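You operate a simulated robot arm through the tools that you are given. There is no shell and no other tool.

You run a simulated robot arm. Do the job below in one go: nothing can be reset, and whatever is moved stays where it is left.

JOB
Move the stop block to slot B, push the panel close up to it and clamp it there.
Fine: block first; lock the bar before the clamp; watch the feet grip; leave other panels and controls.
Where things are to end (x, y in the base frame): tan-edged quilted panel within 30 mm of [580, -870].

The check looks at the end state, three seconds after you hand in, the way a careful person would. Anything else that was tipped, shoved, dropped, spilled or broken makes it a failure.

ROBOT AND FRAMES
A 7-joint arm with a two-finger parallel gripper, fixed in place. Base frame: the origin is at the foot of the arm, x ahead of it, y to its left, z up. Readings come in mm, degrees, newtons and seconds.
Its first joint turns from -149.0 to 149.0 degrees. Payload 3.43 kg.
The tool frame sits at the grasp point between the pads (the TCP): z along the fingers, y along the line on which they close. The tips reach 30 mm beyond it. Largest opening 94 mm; finger width 28, thickness 10; the body of the gripper, 50 by 96 mm, starts 55 mm behind the TCP.
Orientation is that of the tool frame in the base frame, as [roll, pitch, yaw] about the fixed x, y, z axes, in that order (R = Rz(yaw) Ry(pitch) Rx(roll)). With the fingers straight down and closing along the base's y, the tool's x points along the base's -x, its y along +y and its z along -z.

CONTROLS
- The arm moves only by the tool step_arm. Its argument "deltas" is a list that holds one entry, the list of rows, each a list of 7 numbers: the shift along the tool's x, y, z in units of 400 mm (1.0 is 400 mm), then the turn, a rotation vector about the tool's x, y, z in units of 180 degrees (1.0 is 180 degrees), then the closure, from 0 (fully open) to 1 (shut). In form: [[[x, y, z, wx, wy, wz, fingers], ...]]. A call has 1 to 20 rows; each row is the pose to reach, as a shift and turn from the pose commanded when the call began, along the tool's axes at that moment. A call with a number of a shift or a turn outside -1 to 1 is refused whole. Each row takes 0.2 s and may step no farther than 50 mm and 8.6 degrees from the row before; otherwise, or with a gripper value out of range, the whole call is refused. Where a pose cannot be reached the arm comes as near as it can. A force on the tool above 90 N (or 10 N above the force at the start of the call, whichever is more), or a blocked arm, ends the call early, and 0.2 s more pass. The fingers move at their own pace (about 45 mm/s each) and stop on an object; they squeeze with about 28 N. The grip force told is the motor's: it shows also when the fingers shut on nothing. Time passes only in rows, and 0.2 s behind the last, so rows that repeat a pose let the fingers close. It gives the time, the measured TCP pose, the force on the tool (base axes), the opening and the grip force at its end, in the units of the frame above (readings bear some noise), with the torque about the TCP (base axes, N m) and any sound that the robot's microphone picked up.
- Cameras (640 x 400 px; columns grow to the right, rows downward): "scene" is fixed at [51.2, -650.8, 1424]; the picture's right is [-0.34, -0.94, 0.00], its down [-0.79, 0.29, -0.54] and it looks along [0.50, -0.18, -0.84] (base axes); focal length 220 px, centre (320, 200). "wrist" rides on the gripper at [76, 14, -102] in the tool frame; the picture's right is [-0.18, 0.98, 0.00], its down [-0.75, -0.14, -0.64] and it looks along [-0.63, -0.12, 0.77] (tool axes); focal length 243 px, centre (320, 200). There is no depth. A picture from a camera that has moved, and an enlarged one, comes with that camera's place and axes in the base frame and with its lens.
- snapshot(camera): a new picture of that camera. The clock stands still meanwhile.
- zoom(camera, box): a new picture of the part [left, top, right, bottom] of that camera's present view, enlarged. The clock stands still meanwhile.
- job_done(): hands the job in; it is judged then, once.

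Places have to be worked out from the pictures, the camera data and where the tool is seen. Open the gripper and draw the arm clear of the work before you hand the job in, unless the task says otherwise.

The tools are called after "Call:" as name(argument=value, ...) on one line, values as JSON. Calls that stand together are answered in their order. step_arm: Moves the arm, as the interface text tells. Its arguments: {"type":"object","properties":{"deltas":{"type":"array","items":{"type":"array","items":{"type":"array","items":{"type":"number"}}}}},"required":["deltas"]} The other tools are called the same way: snapshot (camera) takes a picture; zoom (camera, box) takes an enlarged picture of a part of a camera's view; job_done () hands the job in.

At the start:

```text
clock: 0.0
tool_pos: [509.8, -595.1, 1139.2]
orientation: [180.0, 0.0, -180.0]
force: [0.0, 0.3, -0.5]
moment: [0.01, -0.04, 0.02]
gripper_width: 93.9
finger_force: 0.0
```

scene: 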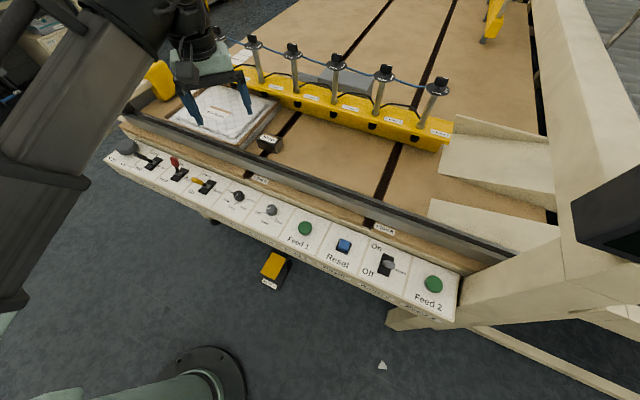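
wrist: 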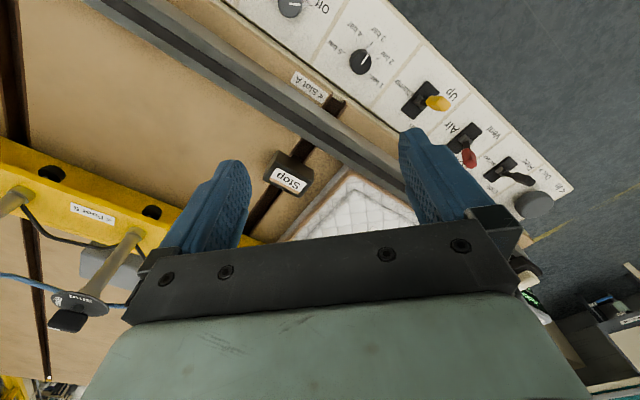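

I start by looking closely at the work area: the panel, the stop block, the yellow bar with its clamps and the control strip.

Call:
zoom(camera="scene", box=[100, 20, 300, 145])

Call:
zoom(camera="scene", box=[280, 20, 480, 145])

Call:
zoom(camera="scene", box=[90, 120, 290, 245])

Call:
zoom(camera="scene", box=[270, 190, 470, 315])

Call:
zoom(camera="wrist", box=[0, 0, 640, 300])

```text
3.20 times, centred on (200, 82) of scene
camera zoom: at [51.2, -650.8, 1424.0], right [-0.34, -0.94, 0.0], down [-0.79, 0.29, -0.54], along [0.5, -0.18, -0.84], focal length 705 px, centre (704, 576)
```

zoom: 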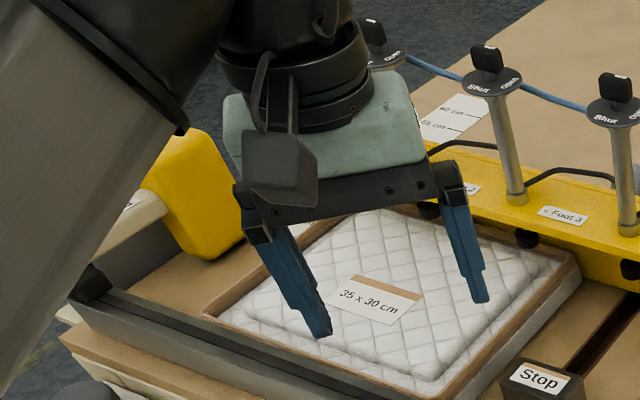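

```text
3.20 times, centred on (380, 82) of scene
camera zoom: at [51.2, -650.8, 1424.0], right [-0.34, -0.94, 0.0], down [-0.79, 0.29, -0.54], along [0.5, -0.18, -0.84], focal length 705 px, centre (128, 576)
```

zoom: 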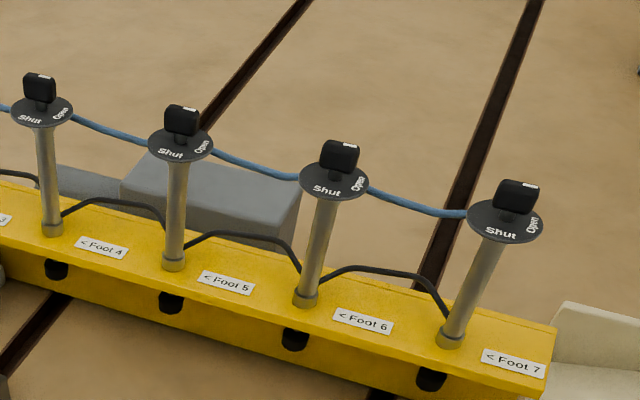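

```text
3.20 times, centred on (190, 182) of scene
camera zoom: at [51.2, -650.8, 1424.0], right [-0.34, -0.94, 0.0], down [-0.79, 0.29, -0.54], along [0.5, -0.18, -0.84], focal length 705 px, centre (736, 256)
```

zoom: 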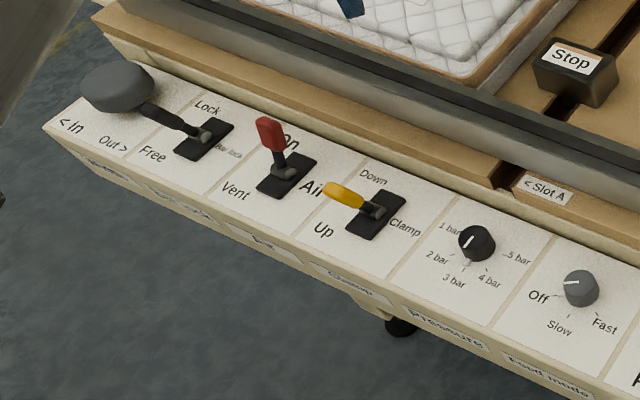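

```text
3.20 times, centred on (370, 252) of scene
camera zoom: at [51.2, -650.8, 1424.0], right [-0.34, -0.94, 0.0], down [-0.79, 0.29, -0.54], along [0.5, -0.18, -0.84], focal length 705 px, centre (160, 32)
```

zoom: 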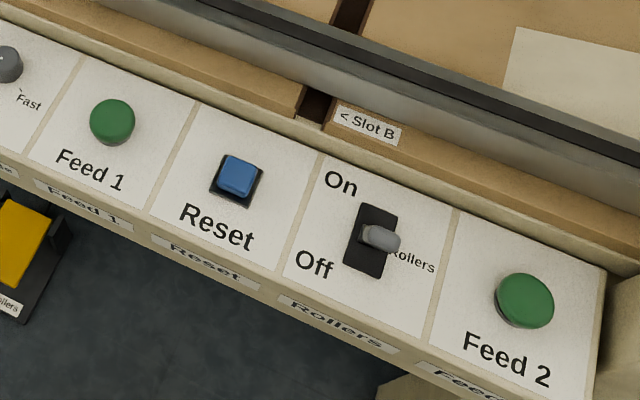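

```text
1.00 times, centred on (320, 150) of wrist (not enlarged: the box is as wide or as high as the picture)
camera zoom: at [434.3, -582.1, 1241.4], right [0.18, 0.98, 0.0], down [0.75, -0.14, 0.64], along [0.63, -0.12, -0.77], focal length 243 px, centre (320, 250)
```

zoom: 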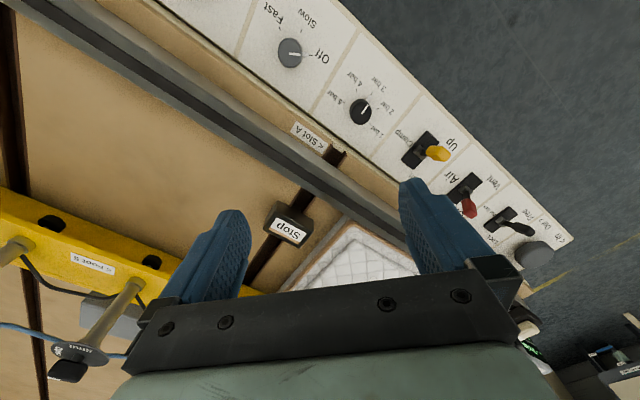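

The bed's rail runs roughly along (-0.68, -0.74), with the panel upstream, the stop block in slot A and slot B farther along. I turn the wrist to line up with the bed at a safe height to get better views.

Call:
step_arm(deltas=[[[0, 0, 0, 0, 0, 0.045, 0], [0, 0, 0, 0, 0, 0.09, 0], [0, 0, 0, 0, 0, 0.135, 0], [0, 0, 0, 0, 0, 0.18, 0], [0, 0, 0, 0, 0, 0.225, 0], [0, 0, 0, 0, 0, 0.237, 0]]])

```text
clock: 1.4
tool_pos: [509.6, -596.3, 1138.4]
orientation: [180.0, 0.2, 137.4]
force: [-8.9, -27.1, -37.4]
moment: [0.74, -2.85, 1.82]
gripper_width: 93.8
finger_force: 0.0
```

The turn finished, but a force of about 45 N was read. I check the pictures for contact before moving on.

Call:
snapshot(camera="scene")

Call:
snapshot(camera="wrist")

Call:
step_arm(deltas=[[[0, 0, 0, 0, 0, 0, 0], [0, 0, 0, 0, 0, 0, 0]]])

```text
taken
```

scene: 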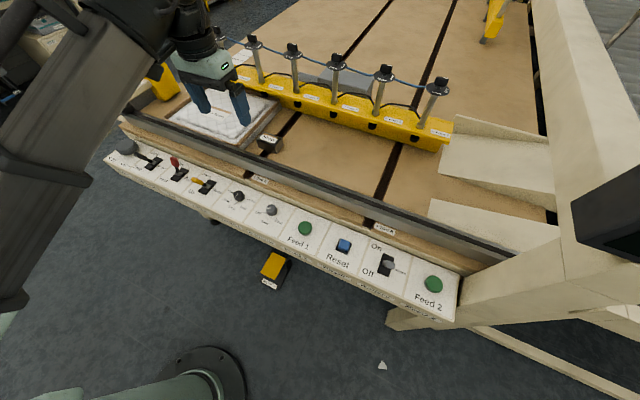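

```text
taken
camera wrist: at [464.5, -534.6, 1240.9], right [0.8, 0.6, 0.0], down [0.46, -0.61, 0.64], along [0.39, -0.52, -0.76], focal length 243 px, centre (320, 200)
```

wrist: 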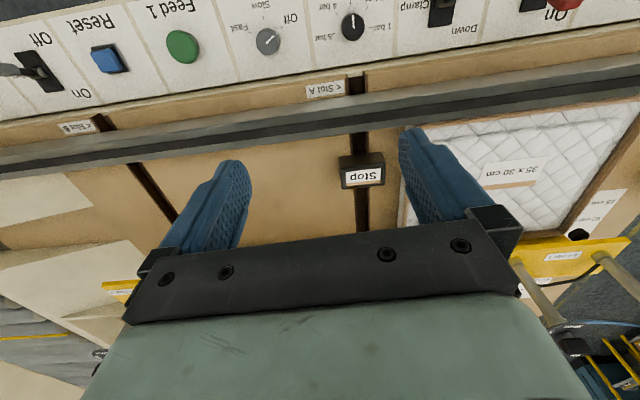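

```text
clock: 2.0
tool_pos: [510.4, -596.4, 1138.1]
orientation: [-180.0, 0.2, 137.2]
force: [5.0, -17.1, -37.2]
moment: [-0.58, -0.95, 0.35]
gripper_width: 94.0
finger_force: 0.0
```

The picture shows nothing near the gripper, so I hold still a moment to see if the force reading settles.

Call:
step_arm(deltas=[[[0, 0, 0, 0, 0, 0, 0], [0, 0, 0, 0, 0, 0, 0], [0, 0, 0, 0, 0, 0, 0], [0, 0, 0, 0, 0, 0, 0], [0, 0, 0, 0, 0, 0, 0]]])

Call:
zoom(camera="scene", box=[140, 0, 300, 100])

Call:
zoom(camera="wrist", box=[220, 40, 640, 300])

```text
clock: 3.2
tool_pos: [510.7, -596.7, 1138.5]
orientation: [179.9, 0.2, 137.4]
force: [16.8, -9.9, -36.0]
moment: [-1.5, 0.7, -0.9]
gripper_width: 93.9
finger_force: 0.1
```

```text
4.00 times, centred on (220, 50) of scene
camera zoom: at [51.2, -650.8, 1424.0], right [-0.34, -0.94, 0.0], down [-0.79, 0.29, -0.54], along [0.5, -0.18, -0.84], focal length 882 px, centre (720, 800)
```

zoom: 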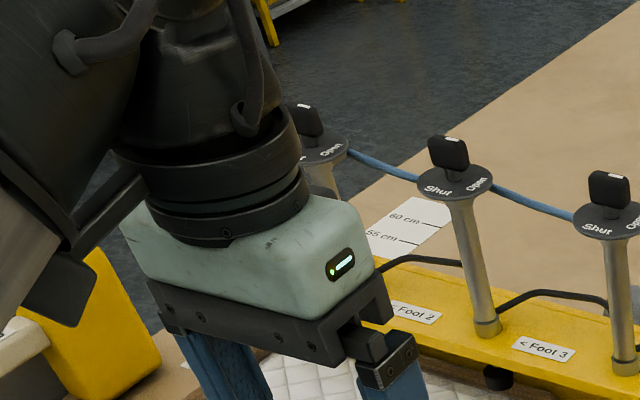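

```text
1.52 times, centred on (430, 170) of wrist
camera zoom: at [464.6, -534.5, 1240.8], right [0.8, 0.6, 0.0], down [0.46, -0.61, 0.64], along [0.39, -0.52, -0.76], focal length 370 px, centre (152, 246)
```

zoom: 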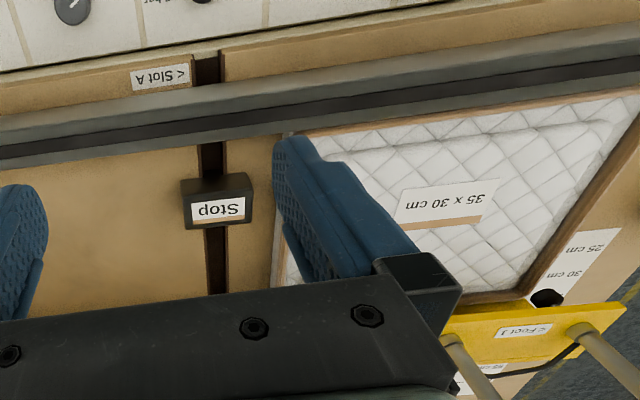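

A steady force of about 40 N with nothing at the fingers suggests that the wrist camera is pressing against the robot's own forearm. I move the tool outward 80 mm to relieve it.

Call:
step_arm(deltas=[[[-0.05, 0, 0, 0, 0, 0, 0], [-0.1, 0, 0, 0, 0, 0, 0], [-0.15, 0, 0, 0, 0, 0, 0], [-0.2, 0, 0, 0, 0, 0, 0], [-0.2, 0, 0, 0, 0, 0, 0], [-0.2, 0, 0, 0, 0, 0, 0]]])

Call:
snapshot(camera="wrist")

Call:
snapshot(camera="scene")

```text
clock: 4.6
tool_pos: [568.9, -649.7, 1137.0]
orientation: [180.0, 0.0, 137.3]
force: [0.6, -0.3, 0.6]
moment: [0.01, 0.0, 0.04]
gripper_width: 94.1
finger_force: 0.0
```

```text
taken
camera wrist: at [522.7, -588.4, 1240.2], right [0.8, 0.6, 0.0], down [0.46, -0.61, 0.64], along [0.38, -0.51, -0.77], focal length 243 px, centre (320, 200)
```

wrist: 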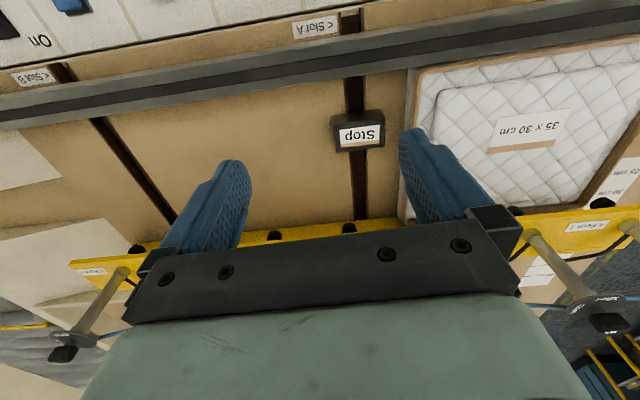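

```text
taken
```

scene: 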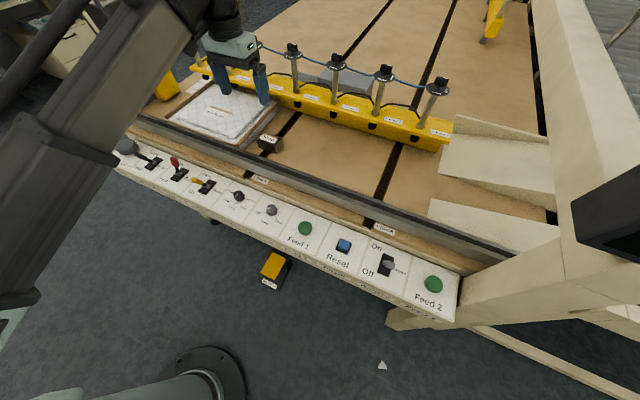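

The force is back to zero, so that was self-contact; I'll keep clear of that arm posture. Now I zoom on the panel, block and bar details from here.

Call:
zoom(camera="wrist", box=[300, 60, 420, 135])

Call:
zoom(camera="wrist", box=[0, 0, 320, 200])

Call:
zoom(camera="wrist", box=[380, 20, 640, 240])

Call:
zoom(camera="scene", box=[240, 110, 320, 160])

Call:
zoom(camera="scene", box=[100, 130, 220, 205])

```text
5.33 times, centred on (360, 98) of wrist
camera zoom: at [522.7, -588.4, 1240.2], right [0.8, 0.6, 0.0], down [0.46, -0.61, 0.64], along [0.38, -0.51, -0.77], focal length 1294 px, centre (107, 747)
```

zoom: 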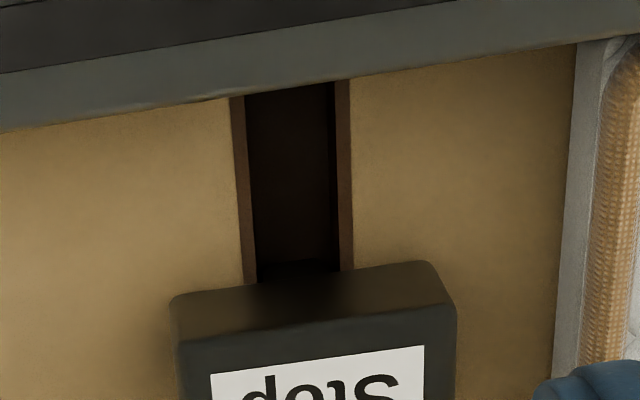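

```text
2.00 times, centred on (160, 100) of wrist
camera zoom: at [522.7, -588.4, 1240.2], right [0.8, 0.6, 0.0], down [0.46, -0.61, 0.64], along [0.38, -0.51, -0.77], focal length 485 px, centre (640, 400)
```

zoom: 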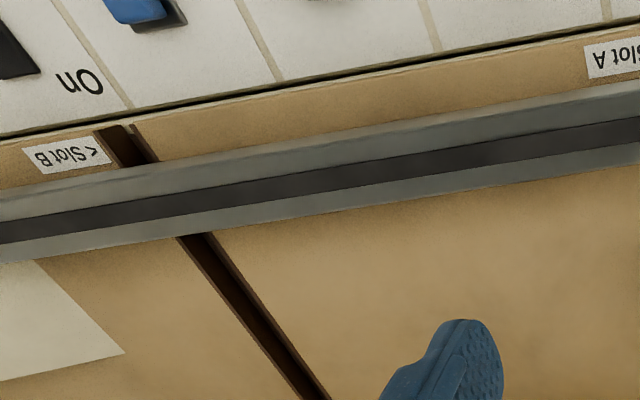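

```text
1.82 times, centred on (510, 130) of wrist
camera zoom: at [522.7, -588.4, 1240.2], right [0.8, 0.6, 0.0], down [0.46, -0.61, 0.64], along [0.38, -0.51, -0.77], focal length 441 px, centre (-26, 327)
```

zoom: 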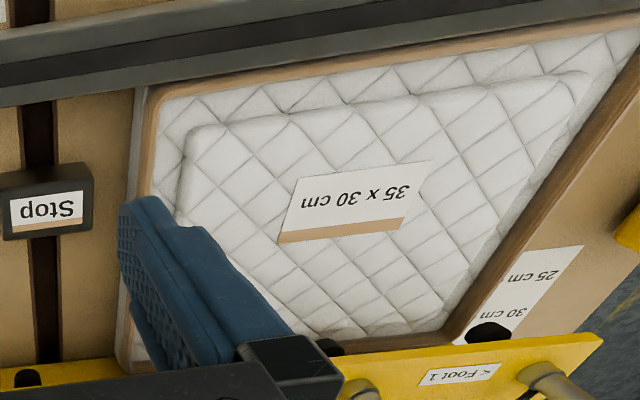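

```text
8.00 times, centred on (280, 135) of scene
camera zoom: at [51.2, -650.8, 1424.0], right [-0.34, -0.94, 0.0], down [-0.79, 0.29, -0.54], along [0.5, -0.18, -0.84], focal length 1764 px, centre (640, 720)
```

zoom: 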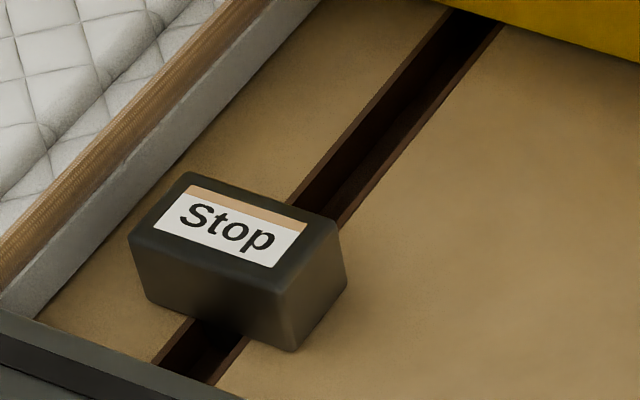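

```text
5.33 times, centred on (160, 168) of scene
camera zoom: at [51.2, -650.8, 1424.0], right [-0.34, -0.94, 0.0], down [-0.79, 0.29, -0.54], along [0.5, -0.18, -0.84], focal length 1176 px, centre (1173, 373)
```

zoom: 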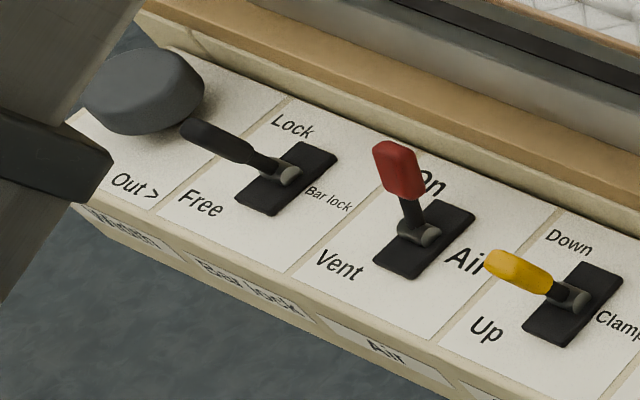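

The bed axis works out at about -45°: slot A near e≈11 mm, slot B near e≈429 mm along the rail, and the panel top at z≈890. I zoom in on the knobs, the levers and the foot valves to read their settings.

Call:
zoom(camera="scene", box=[210, 175, 290, 225])

Call:
zoom(camera="scene", box=[310, 40, 390, 90])

Call:
zoom(camera="scene", box=[380, 60, 460, 110])

Call:
zoom(camera="scene", box=[230, 30, 310, 80])

Call:
zoom(camera="wrist", box=[540, 200, 640, 262])

Call:
zoom(camera="scene", box=[100, 130, 180, 180])

```text
8.00 times, centred on (250, 200) of scene
camera zoom: at [51.2, -650.8, 1424.0], right [-0.34, -0.94, 0.0], down [-0.79, 0.29, -0.54], along [0.5, -0.18, -0.84], focal length 1764 px, centre (880, 200)
```

zoom: 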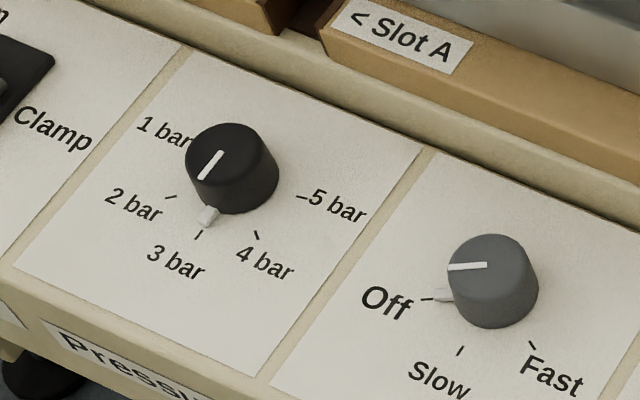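

```text
8.00 times, centred on (350, 65) of scene
camera zoom: at [51.2, -650.8, 1424.0], right [-0.34, -0.94, 0.0], down [-0.79, 0.29, -0.54], along [0.5, -0.18, -0.84], focal length 1764 px, centre (80, 1280)
```

zoom: 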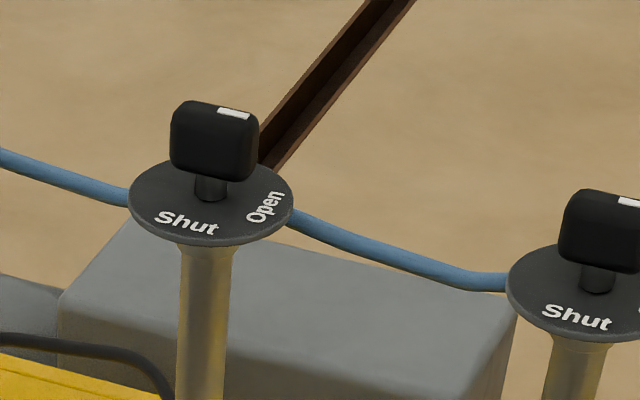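

```text
8.00 times, centred on (420, 85) of scene
camera zoom: at [51.2, -650.8, 1424.0], right [-0.34, -0.94, 0.0], down [-0.79, 0.29, -0.54], along [0.5, -0.18, -0.84], focal length 1764 px, centre (-480, 1120)
```

zoom: 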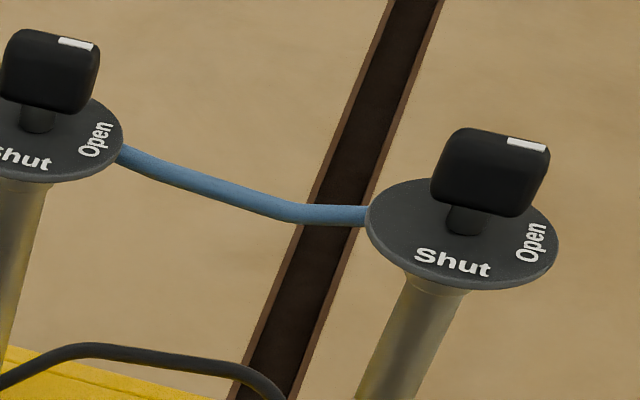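

```text
8.00 times, centred on (270, 55) of scene
camera zoom: at [51.2, -650.8, 1424.0], right [-0.34, -0.94, 0.0], down [-0.79, 0.29, -0.54], along [0.5, -0.18, -0.84], focal length 1764 px, centre (720, 1360)
```

zoom: 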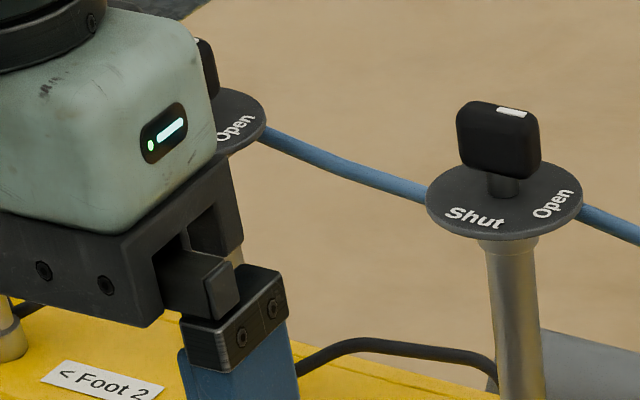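

```text
6.40 times, centred on (590, 231) of wrist
camera zoom: at [522.7, -588.4, 1240.2], right [0.8, 0.6, 0.0], down [0.46, -0.61, 0.64], along [0.38, -0.51, -0.77], focal length 1553 px, centre (-1408, 2)
```

zoom: 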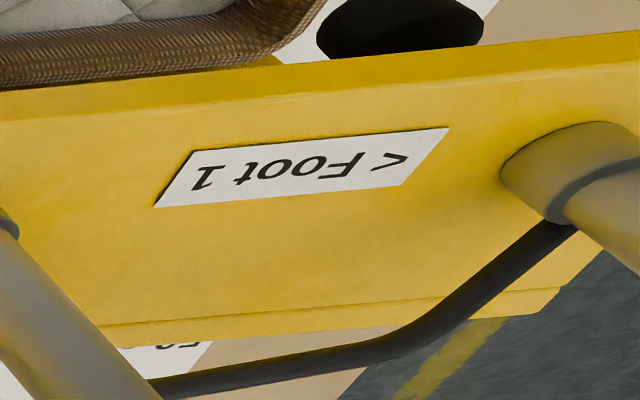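

```text
8.00 times, centred on (140, 155) of scene
camera zoom: at [51.2, -650.8, 1424.0], right [-0.34, -0.94, 0.0], down [-0.79, 0.29, -0.54], along [0.5, -0.18, -0.84], focal length 1764 px, centre (1760, 560)
```

zoom: 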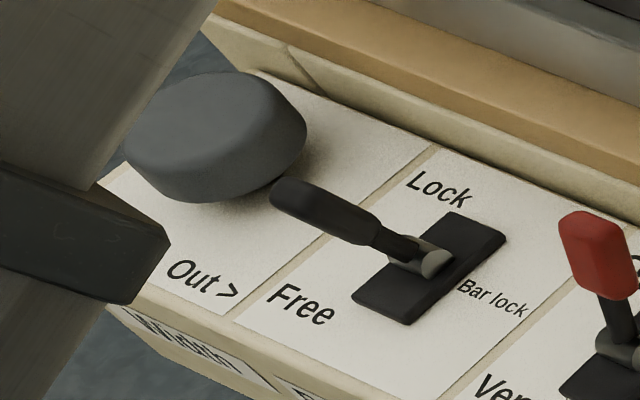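

Readings: pressure is set between 2 and 3 bar, feed mode is Off, the bar lock is Free, Air is On, the clamp is Up and the visible foot valves are at Open. I now line the tool up with the bed (yaw 135°) and hover over the stop block near (668, -684).

Call:
step_arm(deltas=[[[-0.04, 0.0174, 0.05, 0, 0, 0.003, 0], [-0.08, 0.0348, 0.11, 0, 0, 0.006, 0], [-0.12, 0.0522, 0.17, 0, 0, 0.009, 0], [-0.16, 0.07, 0.23, 0, 0, 0.0128, 0], [-0.2, 0.0875, 0.29, 0, 0, 0.0128, 0], [-0.24, 0.1045, 0.3425, 0, 0, 0.0128, 0], [-0.24, 0.1045, 0.3425, 0, 0, 0.0128, 0]]])

Call:
snapshot(camera="wrist")

Call:
snapshot(camera="scene")

```text
clock: 6.2
tool_pos: [666.6, -684.6, 1001.6]
orientation: [180.0, -0.1, 134.9]
force: [-0.1, -0.2, 1.0]
moment: [0.02, 0.0, 0.03]
gripper_width: 93.9
finger_force: 0.0
```

```text
taken
camera wrist: at [624.0, -621.2, 1103.9], right [0.82, 0.57, 0.0], down [0.43, -0.63, 0.64], along [0.36, -0.53, -0.77], focal length 243 px, centre (320, 200)
```

wrist: 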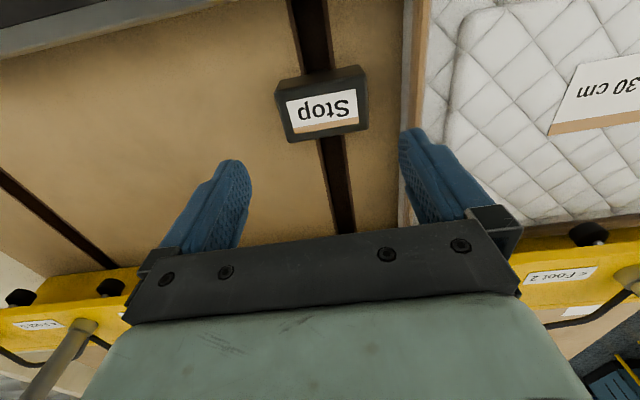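

```text
taken
```

scene: 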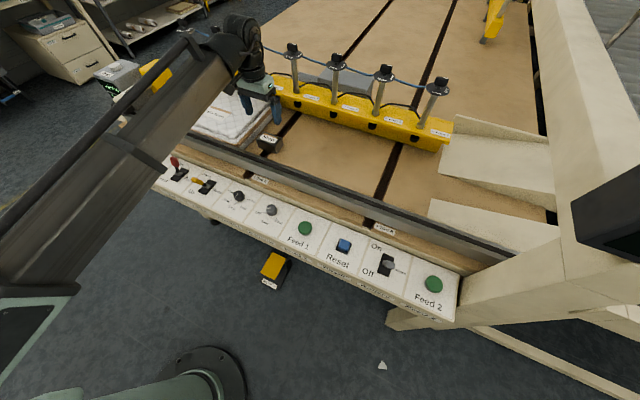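

I zoom on the block and slot A from here to measure the block's centre, length and clearance to the panel.

Call:
zoom(camera="wrist", box=[240, 40, 440, 165])

Call:
zoom(camera="scene", box=[240, 80, 320, 160])

```text
3.20 times, centred on (340, 102) of wrist
camera zoom: at [624.0, -621.2, 1103.9], right [0.82, 0.57, 0.0], down [0.43, -0.63, 0.64], along [0.36, -0.53, -0.77], focal length 776 px, centre (256, 512)
```

zoom: 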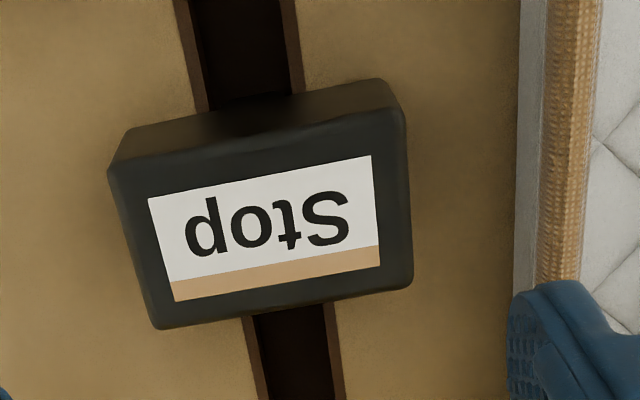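

```text
5.00 times, centred on (280, 120) of scene
camera zoom: at [51.2, -650.8, 1424.0], right [-0.34, -0.94, 0.0], down [-0.79, 0.29, -0.54], along [0.5, -0.18, -0.84], focal length 1102 px, centre (520, 600)
```

zoom: 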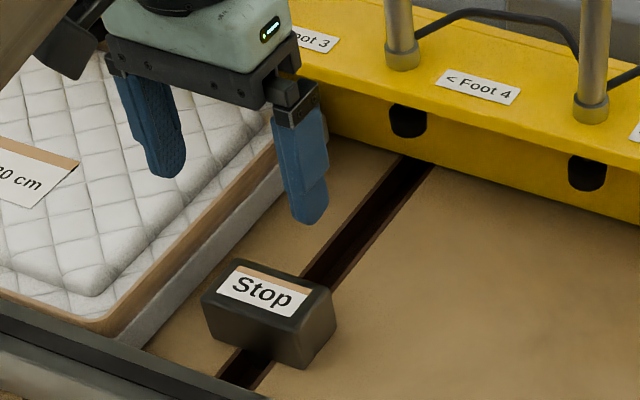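

The block spans about e −29…48, n 935…980, its centre is near (668, -684), it is aligned with the tool, and there is about 35 mm to the panel. Slot B lies beyond vertical reach, so I tilt the tool 25° outward about its closing axis (which keeps the grip flush) and check that posture here first.

Call:
step_arm(deltas=[[[0, 0, 0, 0, -0.035, 0, 0], [0, 0, 0, 0, -0.07, 0, 0], [-0.002, 0.002, 0, 0, -0.105, 0, 0], [-0.005, 0.004, 0, 0, -0.1389, 0, 0], [-0.005, 0.004, 0, 0, -0.1389, 0, 0]]])

Call:
snapshot(camera="wrist")

Call:
snapshot(camera="scene")

```text
clock: 7.4
tool_pos: [670.7, -685.4, 1002.1]
orientation: [180.0, 25.0, 135.1]
force: [0.6, -0.3, -0.7]
moment: [-0.02, -0.02, 0.01]
gripper_width: 94.0
finger_force: 0.1
```

```text
taken
camera wrist: at [602.2, -595.8, 1062.6], right [0.81, 0.58, 0.08], down [0.19, -0.39, 0.9], along [0.55, -0.72, -0.43], focal length 243 px, centre (320, 200)
```

wrist: 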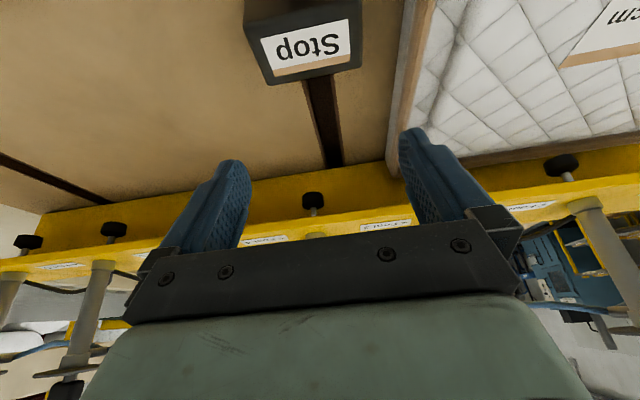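

```text
taken
```

scene: 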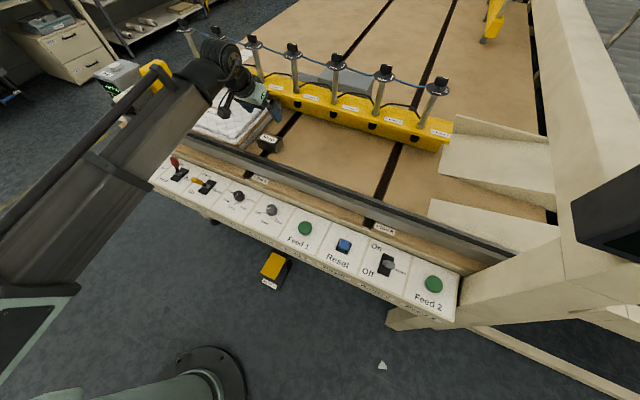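

The tilted posture is force-free and shows the feet pads hanging in front of the bar. Before picking, I check the reach and look at slot B by moving along the rail at this height.

Call:
step_arm(deltas=[[[0, -0.1, 0, 0, 0, 0, 0], [0, -0.2, 0, 0, 0, 0, 0], [0, -0.3, 0, 0, 0, 0, 0], [0, -0.4, 0, 0, 0, 0, 0], [0, -0.5, 0, 0, 0, 0, 0], [0, -0.6, 0, 0, 0, 0, 0], [0, -0.7, 0, 0, 0, 0, 0], [0, -0.8, 0, 0, 0, 0, 0], [0, -0.9, 0, 0, 0, 0, 0], [0, -1.0, 0, 0, 0, 0, 0], [0, -1.0, 0, 0, 0, 0, 0]]])

Call:
snapshot(camera="wrist")

Call:
snapshot(camera="scene")

```text
clock: 9.8
tool_pos: [386.7, -969.7, 1002.6]
orientation: [179.9, 25.0, 135.0]
force: [-0.1, -0.5, -0.1]
moment: [-0.02, -0.02, -0.02]
gripper_width: 94.3
finger_force: 0.0
```

```text
taken
camera wrist: at [317.2, -879.6, 1062.4], right [0.81, 0.58, 0.08], down [0.19, -0.39, 0.9], along [0.55, -0.72, -0.43], focal length 243 px, centre (320, 200)
```

wrist: 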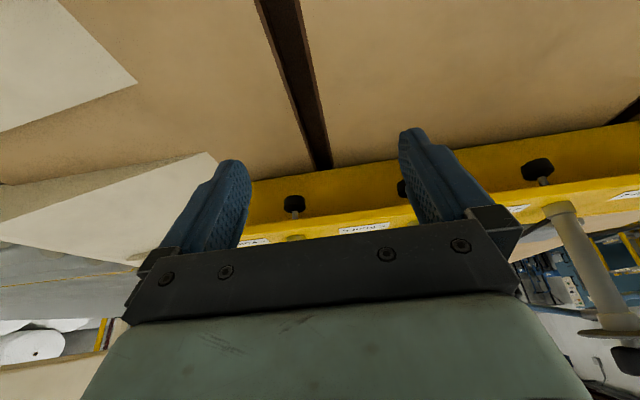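

```text
taken
```

scene: 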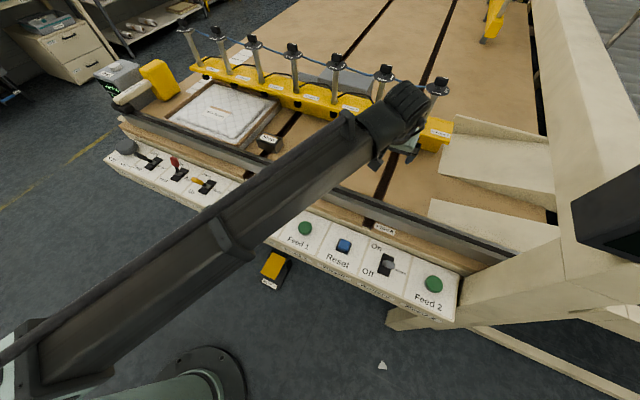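

Slot B is reachable with this tilt (about 1044 mm out). I zoom on slot B to fix its position relative to the tool.

Call:
zoom(camera="wrist", box=[240, 60, 400, 160])

Call:
zoom(camera="wrist", box=[240, 130, 400, 230])

Call:
zoom(camera="scene", box=[160, 20, 320, 120])

Call:
zoom(camera="scene", box=[90, 110, 250, 210])

```text
4.00 times, centred on (320, 110) of wrist
camera zoom: at [317.2, -879.6, 1062.4], right [0.81, 0.58, 0.08], down [0.19, -0.39, 0.9], along [0.55, -0.72, -0.43], focal length 970 px, centre (320, 560)
```

zoom: 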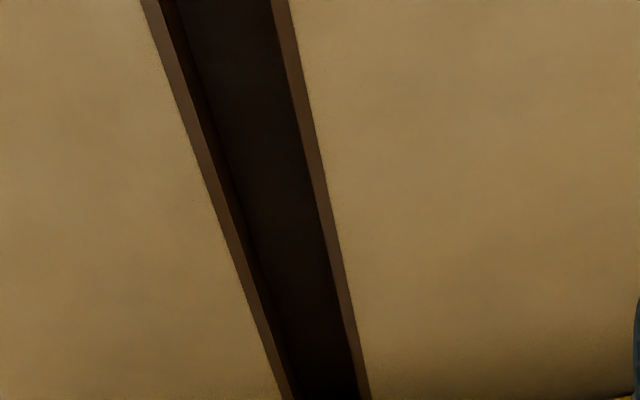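

```text
4.00 times, centred on (320, 180) of wrist
camera zoom: at [317.2, -879.6, 1062.4], right [0.81, 0.58, 0.08], down [0.19, -0.39, 0.9], along [0.55, -0.72, -0.43], focal length 970 px, centre (320, 280)
```

zoom: 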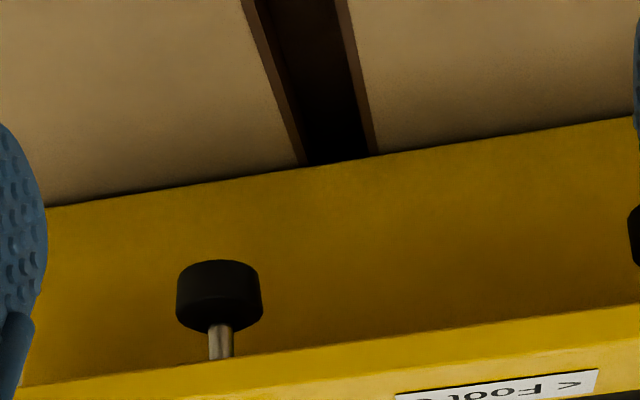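

```text
4.00 times, centred on (240, 70) of scene
camera zoom: at [51.2, -650.8, 1424.0], right [-0.34, -0.94, 0.0], down [-0.79, 0.29, -0.54], along [0.5, -0.18, -0.84], focal length 882 px, centre (640, 720)
```

zoom: 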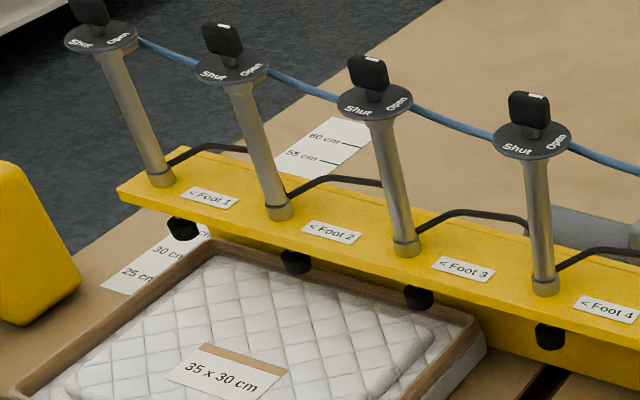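

```text
4.00 times, centred on (170, 160) of scene
camera zoom: at [51.2, -650.8, 1424.0], right [-0.34, -0.94, 0.0], down [-0.79, 0.29, -0.54], along [0.5, -0.18, -0.84], focal length 882 px, centre (920, 360)
```

zoom: 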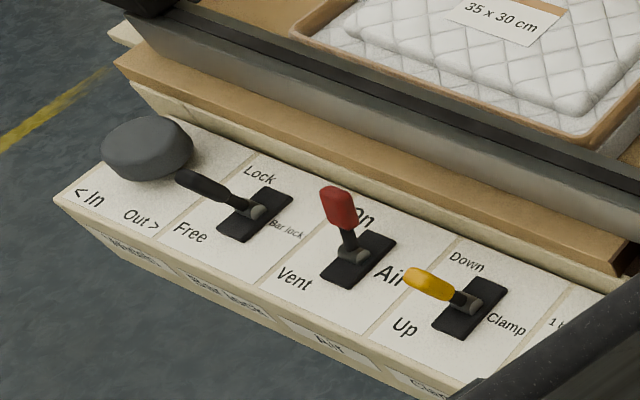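

Everything is clear: slot B's centre is at about e=430 and all the feet sit over the panel's far edge. I test the low reach here with the empty gripper (tips stay above the bed) so the placement pose is known before I pick.

Call:
step_arm(deltas=[[[0.032, -0.0106, 0.0554, 0, 0, 0, 0], [0.064, -0.0212, 0.1108, 0, 0, 0, 0], [0.096, -0.032, 0.1662, 0, 0, 0, 0], [0.128, -0.0425, 0.2216, 0, 0, 0, 0], [0.128, -0.0425, 0.2216, 0, 0, 0, 0]]])

Call:
snapshot(camera="wrist")

Call:
zoom(camera="scene", box=[320, 60, 480, 180])

```text
clock: 11.0
tool_pos: [370.8, -974.2, 898.7]
orientation: [180.0, 24.9, 135.1]
force: [1.1, -0.2, 0.0]
moment: [-0.02, 0.02, 0.0]
gripper_width: 94.1
finger_force: 0.0
```

```text
taken
camera wrist: at [300.7, -884.4, 959.9], right [0.81, 0.58, 0.08], down [0.19, -0.39, 0.9], along [0.55, -0.72, -0.43], focal length 243 px, centre (320, 200)
```

wrist: 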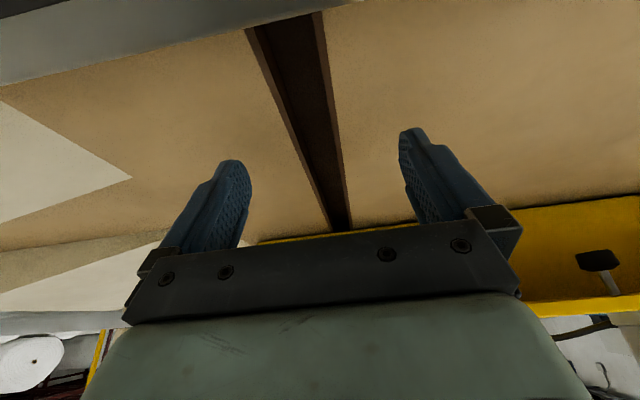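

```text
3.33 times, centred on (400, 120) of scene
camera zoom: at [51.2, -650.8, 1424.0], right [-0.34, -0.94, 0.0], down [-0.79, 0.29, -0.54], along [0.5, -0.18, -0.84], focal length 735 px, centre (53, 467)
```

zoom: 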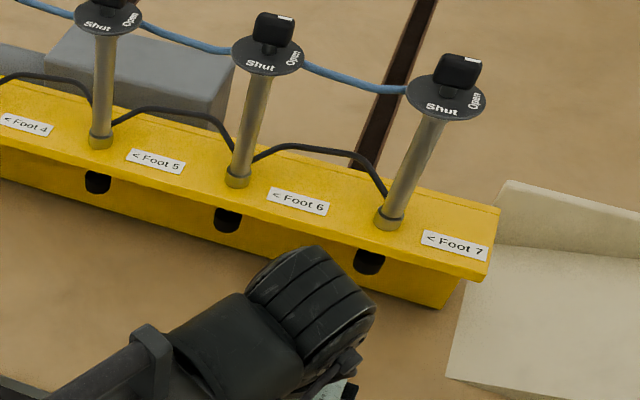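

The pose is reached at (371, -974, 899) with no contact. I record zoomed views of slot B at this pose for the later comparison.

Call:
zoom(camera="wrist", box=[230, 20, 390, 120])

Call:
zoom(camera="wrist", box=[240, 120, 400, 220])

```text
4.00 times, centred on (310, 70) of wrist
camera zoom: at [300.7, -884.4, 959.9], right [0.81, 0.58, 0.08], down [0.19, -0.39, 0.9], along [0.55, -0.72, -0.43], focal length 970 px, centre (360, 720)
```

zoom: 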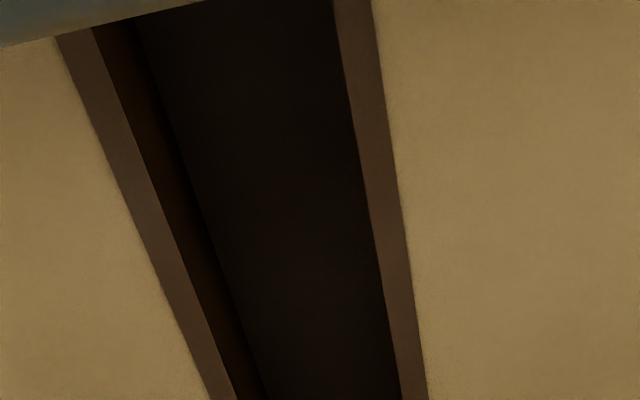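

```text
4.00 times, centred on (320, 170) of wrist
camera zoom: at [300.7, -884.4, 959.9], right [0.81, 0.58, 0.08], down [0.19, -0.39, 0.9], along [0.55, -0.72, -0.43], focal length 970 px, centre (320, 320)
```

zoom: 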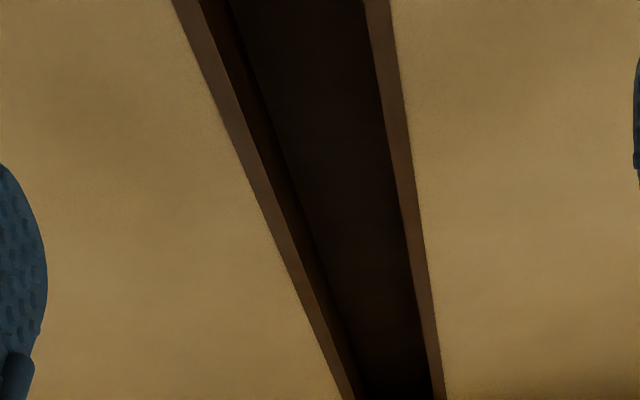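

Slot B's centre comes out at e=430 from two rows of the picture. I go back up and return along the rail to slot A.

Call:
step_arm(deltas=[[[-0.0528, 0, -0.1133, 0, 0, 0, 0], [-0.1057, 0, -0.2266, 0, 0, 0, 0], [-0.1057, 0.1, -0.2266, 0, 0, 0, 0], [-0.1057, 0.2, -0.2266, 0, 0, 0, 0], [-0.1057, 0.3, -0.2266, 0, 0, 0, 0], [-0.1057, 0.4, -0.2266, 0, 0, 0, 0], [-0.1057, 0.5, -0.2266, 0, 0, 0, 0], [-0.1057, 0.6, -0.2266, 0, 0, 0, 0], [-0.1057, 0.7, -0.2266, 0, 0, 0, 0], [-0.1057, 0.8, -0.2266, 0, 0, 0, 0], [-0.1057, 0.9, -0.2266, 0, 0, 0, 0], [-0.1057, 1.0, -0.2266, 0, 0, 0, 0], [-0.1057, 1.0, -0.2266, 0, 0, 0, 0]]])

Call:
snapshot(camera="wrist")

```text
clock: 13.8
tool_pos: [652.1, -692.1, 999.5]
orientation: [-180.0, 25.0, 135.1]
force: [0.0, -0.1, -0.7]
moment: [0.02, 0.02, 0.0]
gripper_width: 94.1
finger_force: 0.0
```

```text
taken
camera wrist: at [582.4, -602.4, 1059.5], right [0.81, 0.58, 0.08], down [0.19, -0.39, 0.9], along [0.55, -0.72, -0.43], focal length 243 px, centre (320, 200)
```

wrist: 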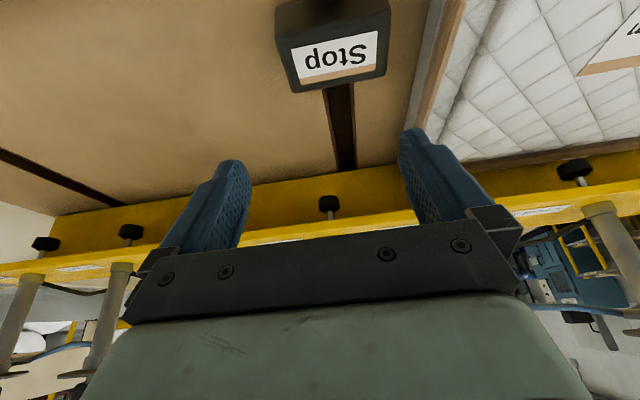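

Now at e≈28, n≈950. I zoom on the block and slot A to get its centre with the same tilted camera.

Call:
zoom(camera="wrist", box=[250, 0, 410, 100])

Call:
zoom(camera="wrist", box=[280, 80, 440, 180])

```text
4.00 times, centred on (330, 50) of wrist
camera zoom: at [582.4, -602.4, 1059.5], right [0.81, 0.58, 0.08], down [0.19, -0.39, 0.9], along [0.55, -0.72, -0.43], focal length 970 px, centre (280, 800)
```

zoom: 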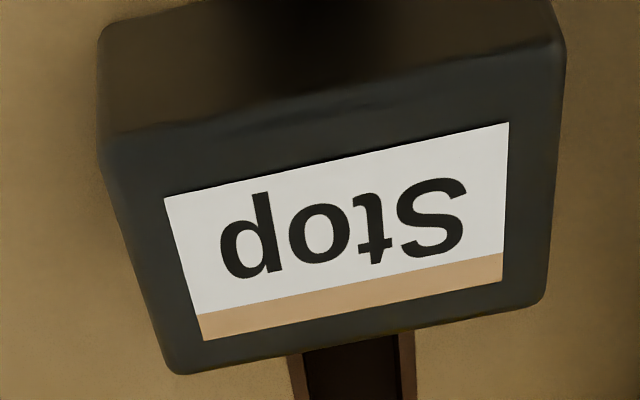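

```text
4.00 times, centred on (360, 130) of wrist
camera zoom: at [582.4, -602.4, 1059.5], right [0.81, 0.58, 0.08], down [0.19, -0.39, 0.9], along [0.55, -0.72, -0.43], focal length 970 px, centre (160, 480)
```

zoom: 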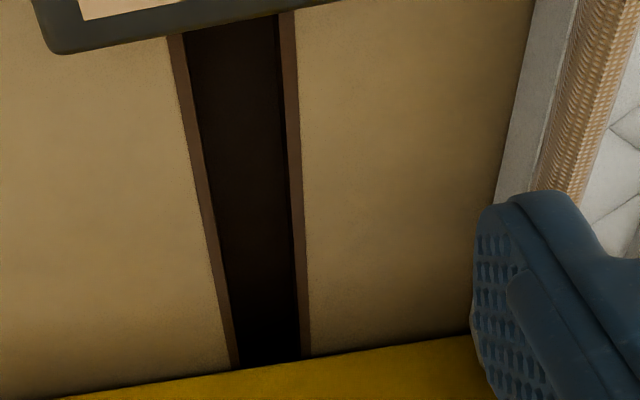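

The block's centre is at e≈9.7, n≈957, and slot A at e≈10.3, so the slot spacing is close to 420 mm. I move over the block to z=930, with the tips still above its top.

Call:
step_arm(deltas=[[[0, 0.0458, 0, 0, 0, 0, 0], [0.02, 0.0458, 0.055, 0, 0, 0, 0], [0.04, 0.0458, 0.11, 0, 0, 0, 0], [0.0587, 0.0458, 0.1643, 0, 0, 0, 0], [0.0587, 0.0458, 0.1643, 0, 0, 0, 0]]])

Call:
snapshot(camera="wrist")

Call:
zoom(camera="scene", box=[200, 70, 320, 160])

```text
clock: 15.0
tool_pos: [666.8, -680.4, 929.9]
orientation: [-180.0, 25.0, 134.9]
force: [-0.2, -0.8, 0.3]
moment: [-0.03, 0.01, 0.01]
gripper_width: 93.8
finger_force: 0.0
```

```text
taken
camera wrist: at [598.1, -592.1, 990.5], right [0.81, 0.58, 0.08], down [0.19, -0.39, 0.9], along [0.55, -0.72, -0.43], focal length 243 px, centre (320, 200)
```

wrist: 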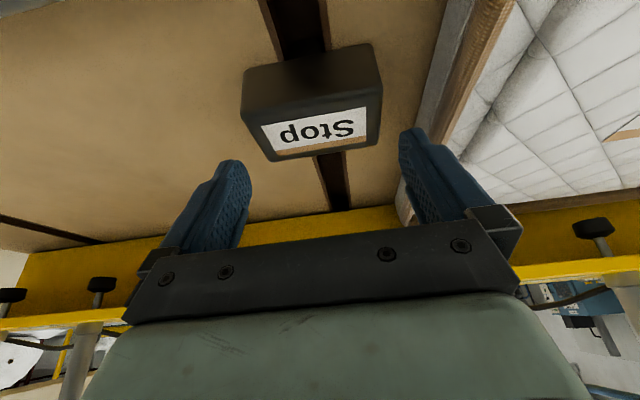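

```text
4.44 times, centred on (260, 115) of scene
camera zoom: at [51.2, -650.8, 1424.0], right [-0.34, -0.94, 0.0], down [-0.79, 0.29, -0.54], along [0.5, -0.18, -0.84], focal length 980 px, centre (587, 578)
```

zoom: 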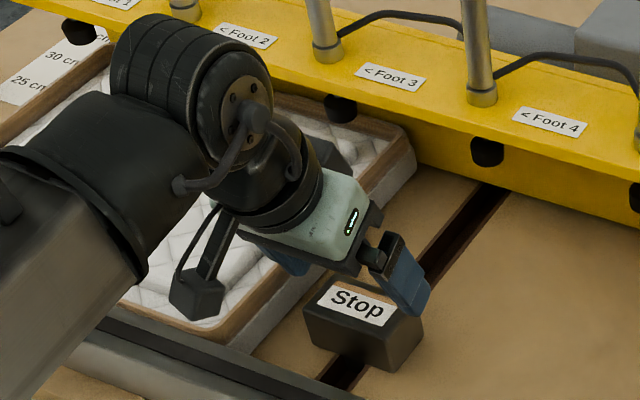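

The tool is centred on the block with about 9 mm to spare per side. I lower to z=892 so the fingers straddle it, watching the force.

Call:
step_arm(deltas=[[[0.0075, 0, 0.0227, 0, 0, 0, 0], [0.015, 0, 0.0454, 0, 0, 0, 0], [0.0225, 0, 0.0681, 0, 0, 0, 0], [0.03, 0, 0.0908, 0, 0, 0, 0], [0.03, 0, 0.0908, 0, 0, 0, 0]]])

Call:
snapshot(camera="wrist")

Call:
zoom(camera="scene", box=[220, 90, 320, 160])

```text
clock: 16.2
tool_pos: [671.8, -685.5, 893.7]
orientation: [-180.0, 24.9, 135.0]
force: [-0.5, -0.6, 0.0]
moment: [0.01, 0.05, 0.02]
gripper_width: 94.0
finger_force: 0.0
```

```text
taken
camera wrist: at [603.1, -596.2, 953.0], right [0.81, 0.58, 0.08], down [0.19, -0.39, 0.9], along [0.55, -0.72, -0.43], focal length 243 px, centre (320, 200)
```

wrist: 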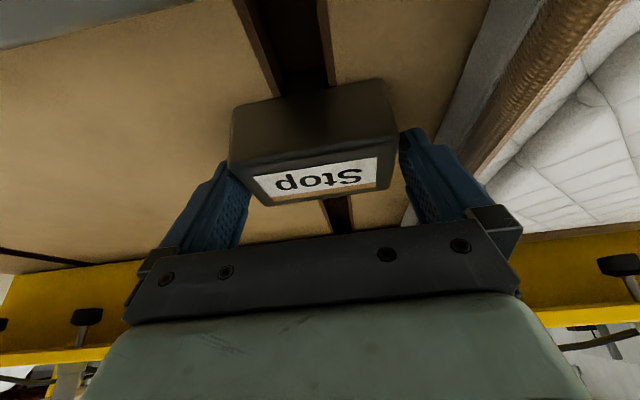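

```text
5.71 times, centred on (270, 125) of scene
camera zoom: at [51.2, -650.8, 1424.0], right [-0.34, -0.94, 0.0], down [-0.79, 0.29, -0.54], along [0.5, -0.18, -0.84], focal length 1260 px, centre (606, 629)
```

zoom: 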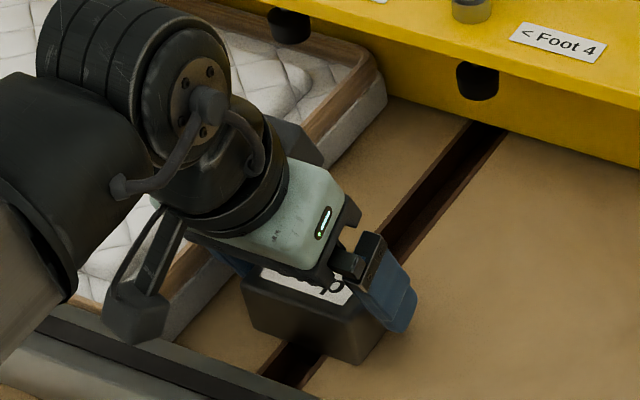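

The block sits between the fingers with even gaps. I shift 8 mm inward so the pads lie on the middle of the block, then close on it.

Call:
step_arm(deltas=[[[0.0181, 0, -0.00845, 0, 0, 0, 0], [0.0181, 0, -0.00845, 0, 0, 0, 0], [0.0181, 0, -0.00845, 0, 0, 0, 0.3], [0.0181, 0, -0.00845, 0, 0, 0, 0.6], [0.0181, 0, -0.00845, 0, 0, 0, 1], [0.0181, 0, -0.00845, 0, 0, 0, 1], [0.0181, 0, -0.00845, 0, 0, 0, 1]]])

Call:
snapshot(camera="wrist")

```text
clock: 17.8
tool_pos: [666.0, -680.6, 893.7]
orientation: [180.0, 25.0, 135.1]
force: [-1.5, -0.1, 0.1]
moment: [-0.04, 0.1, -0.01]
gripper_width: 84.2
finger_force: 28.3
```

```text
taken
camera wrist: at [598.0, -591.0, 953.5], right [0.81, 0.58, 0.08], down [0.19, -0.39, 0.9], along [0.55, -0.72, -0.43], focal length 243 px, centre (320, 200)
```

wrist: 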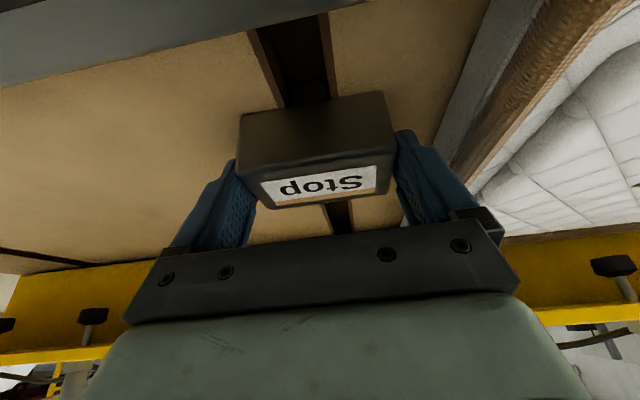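

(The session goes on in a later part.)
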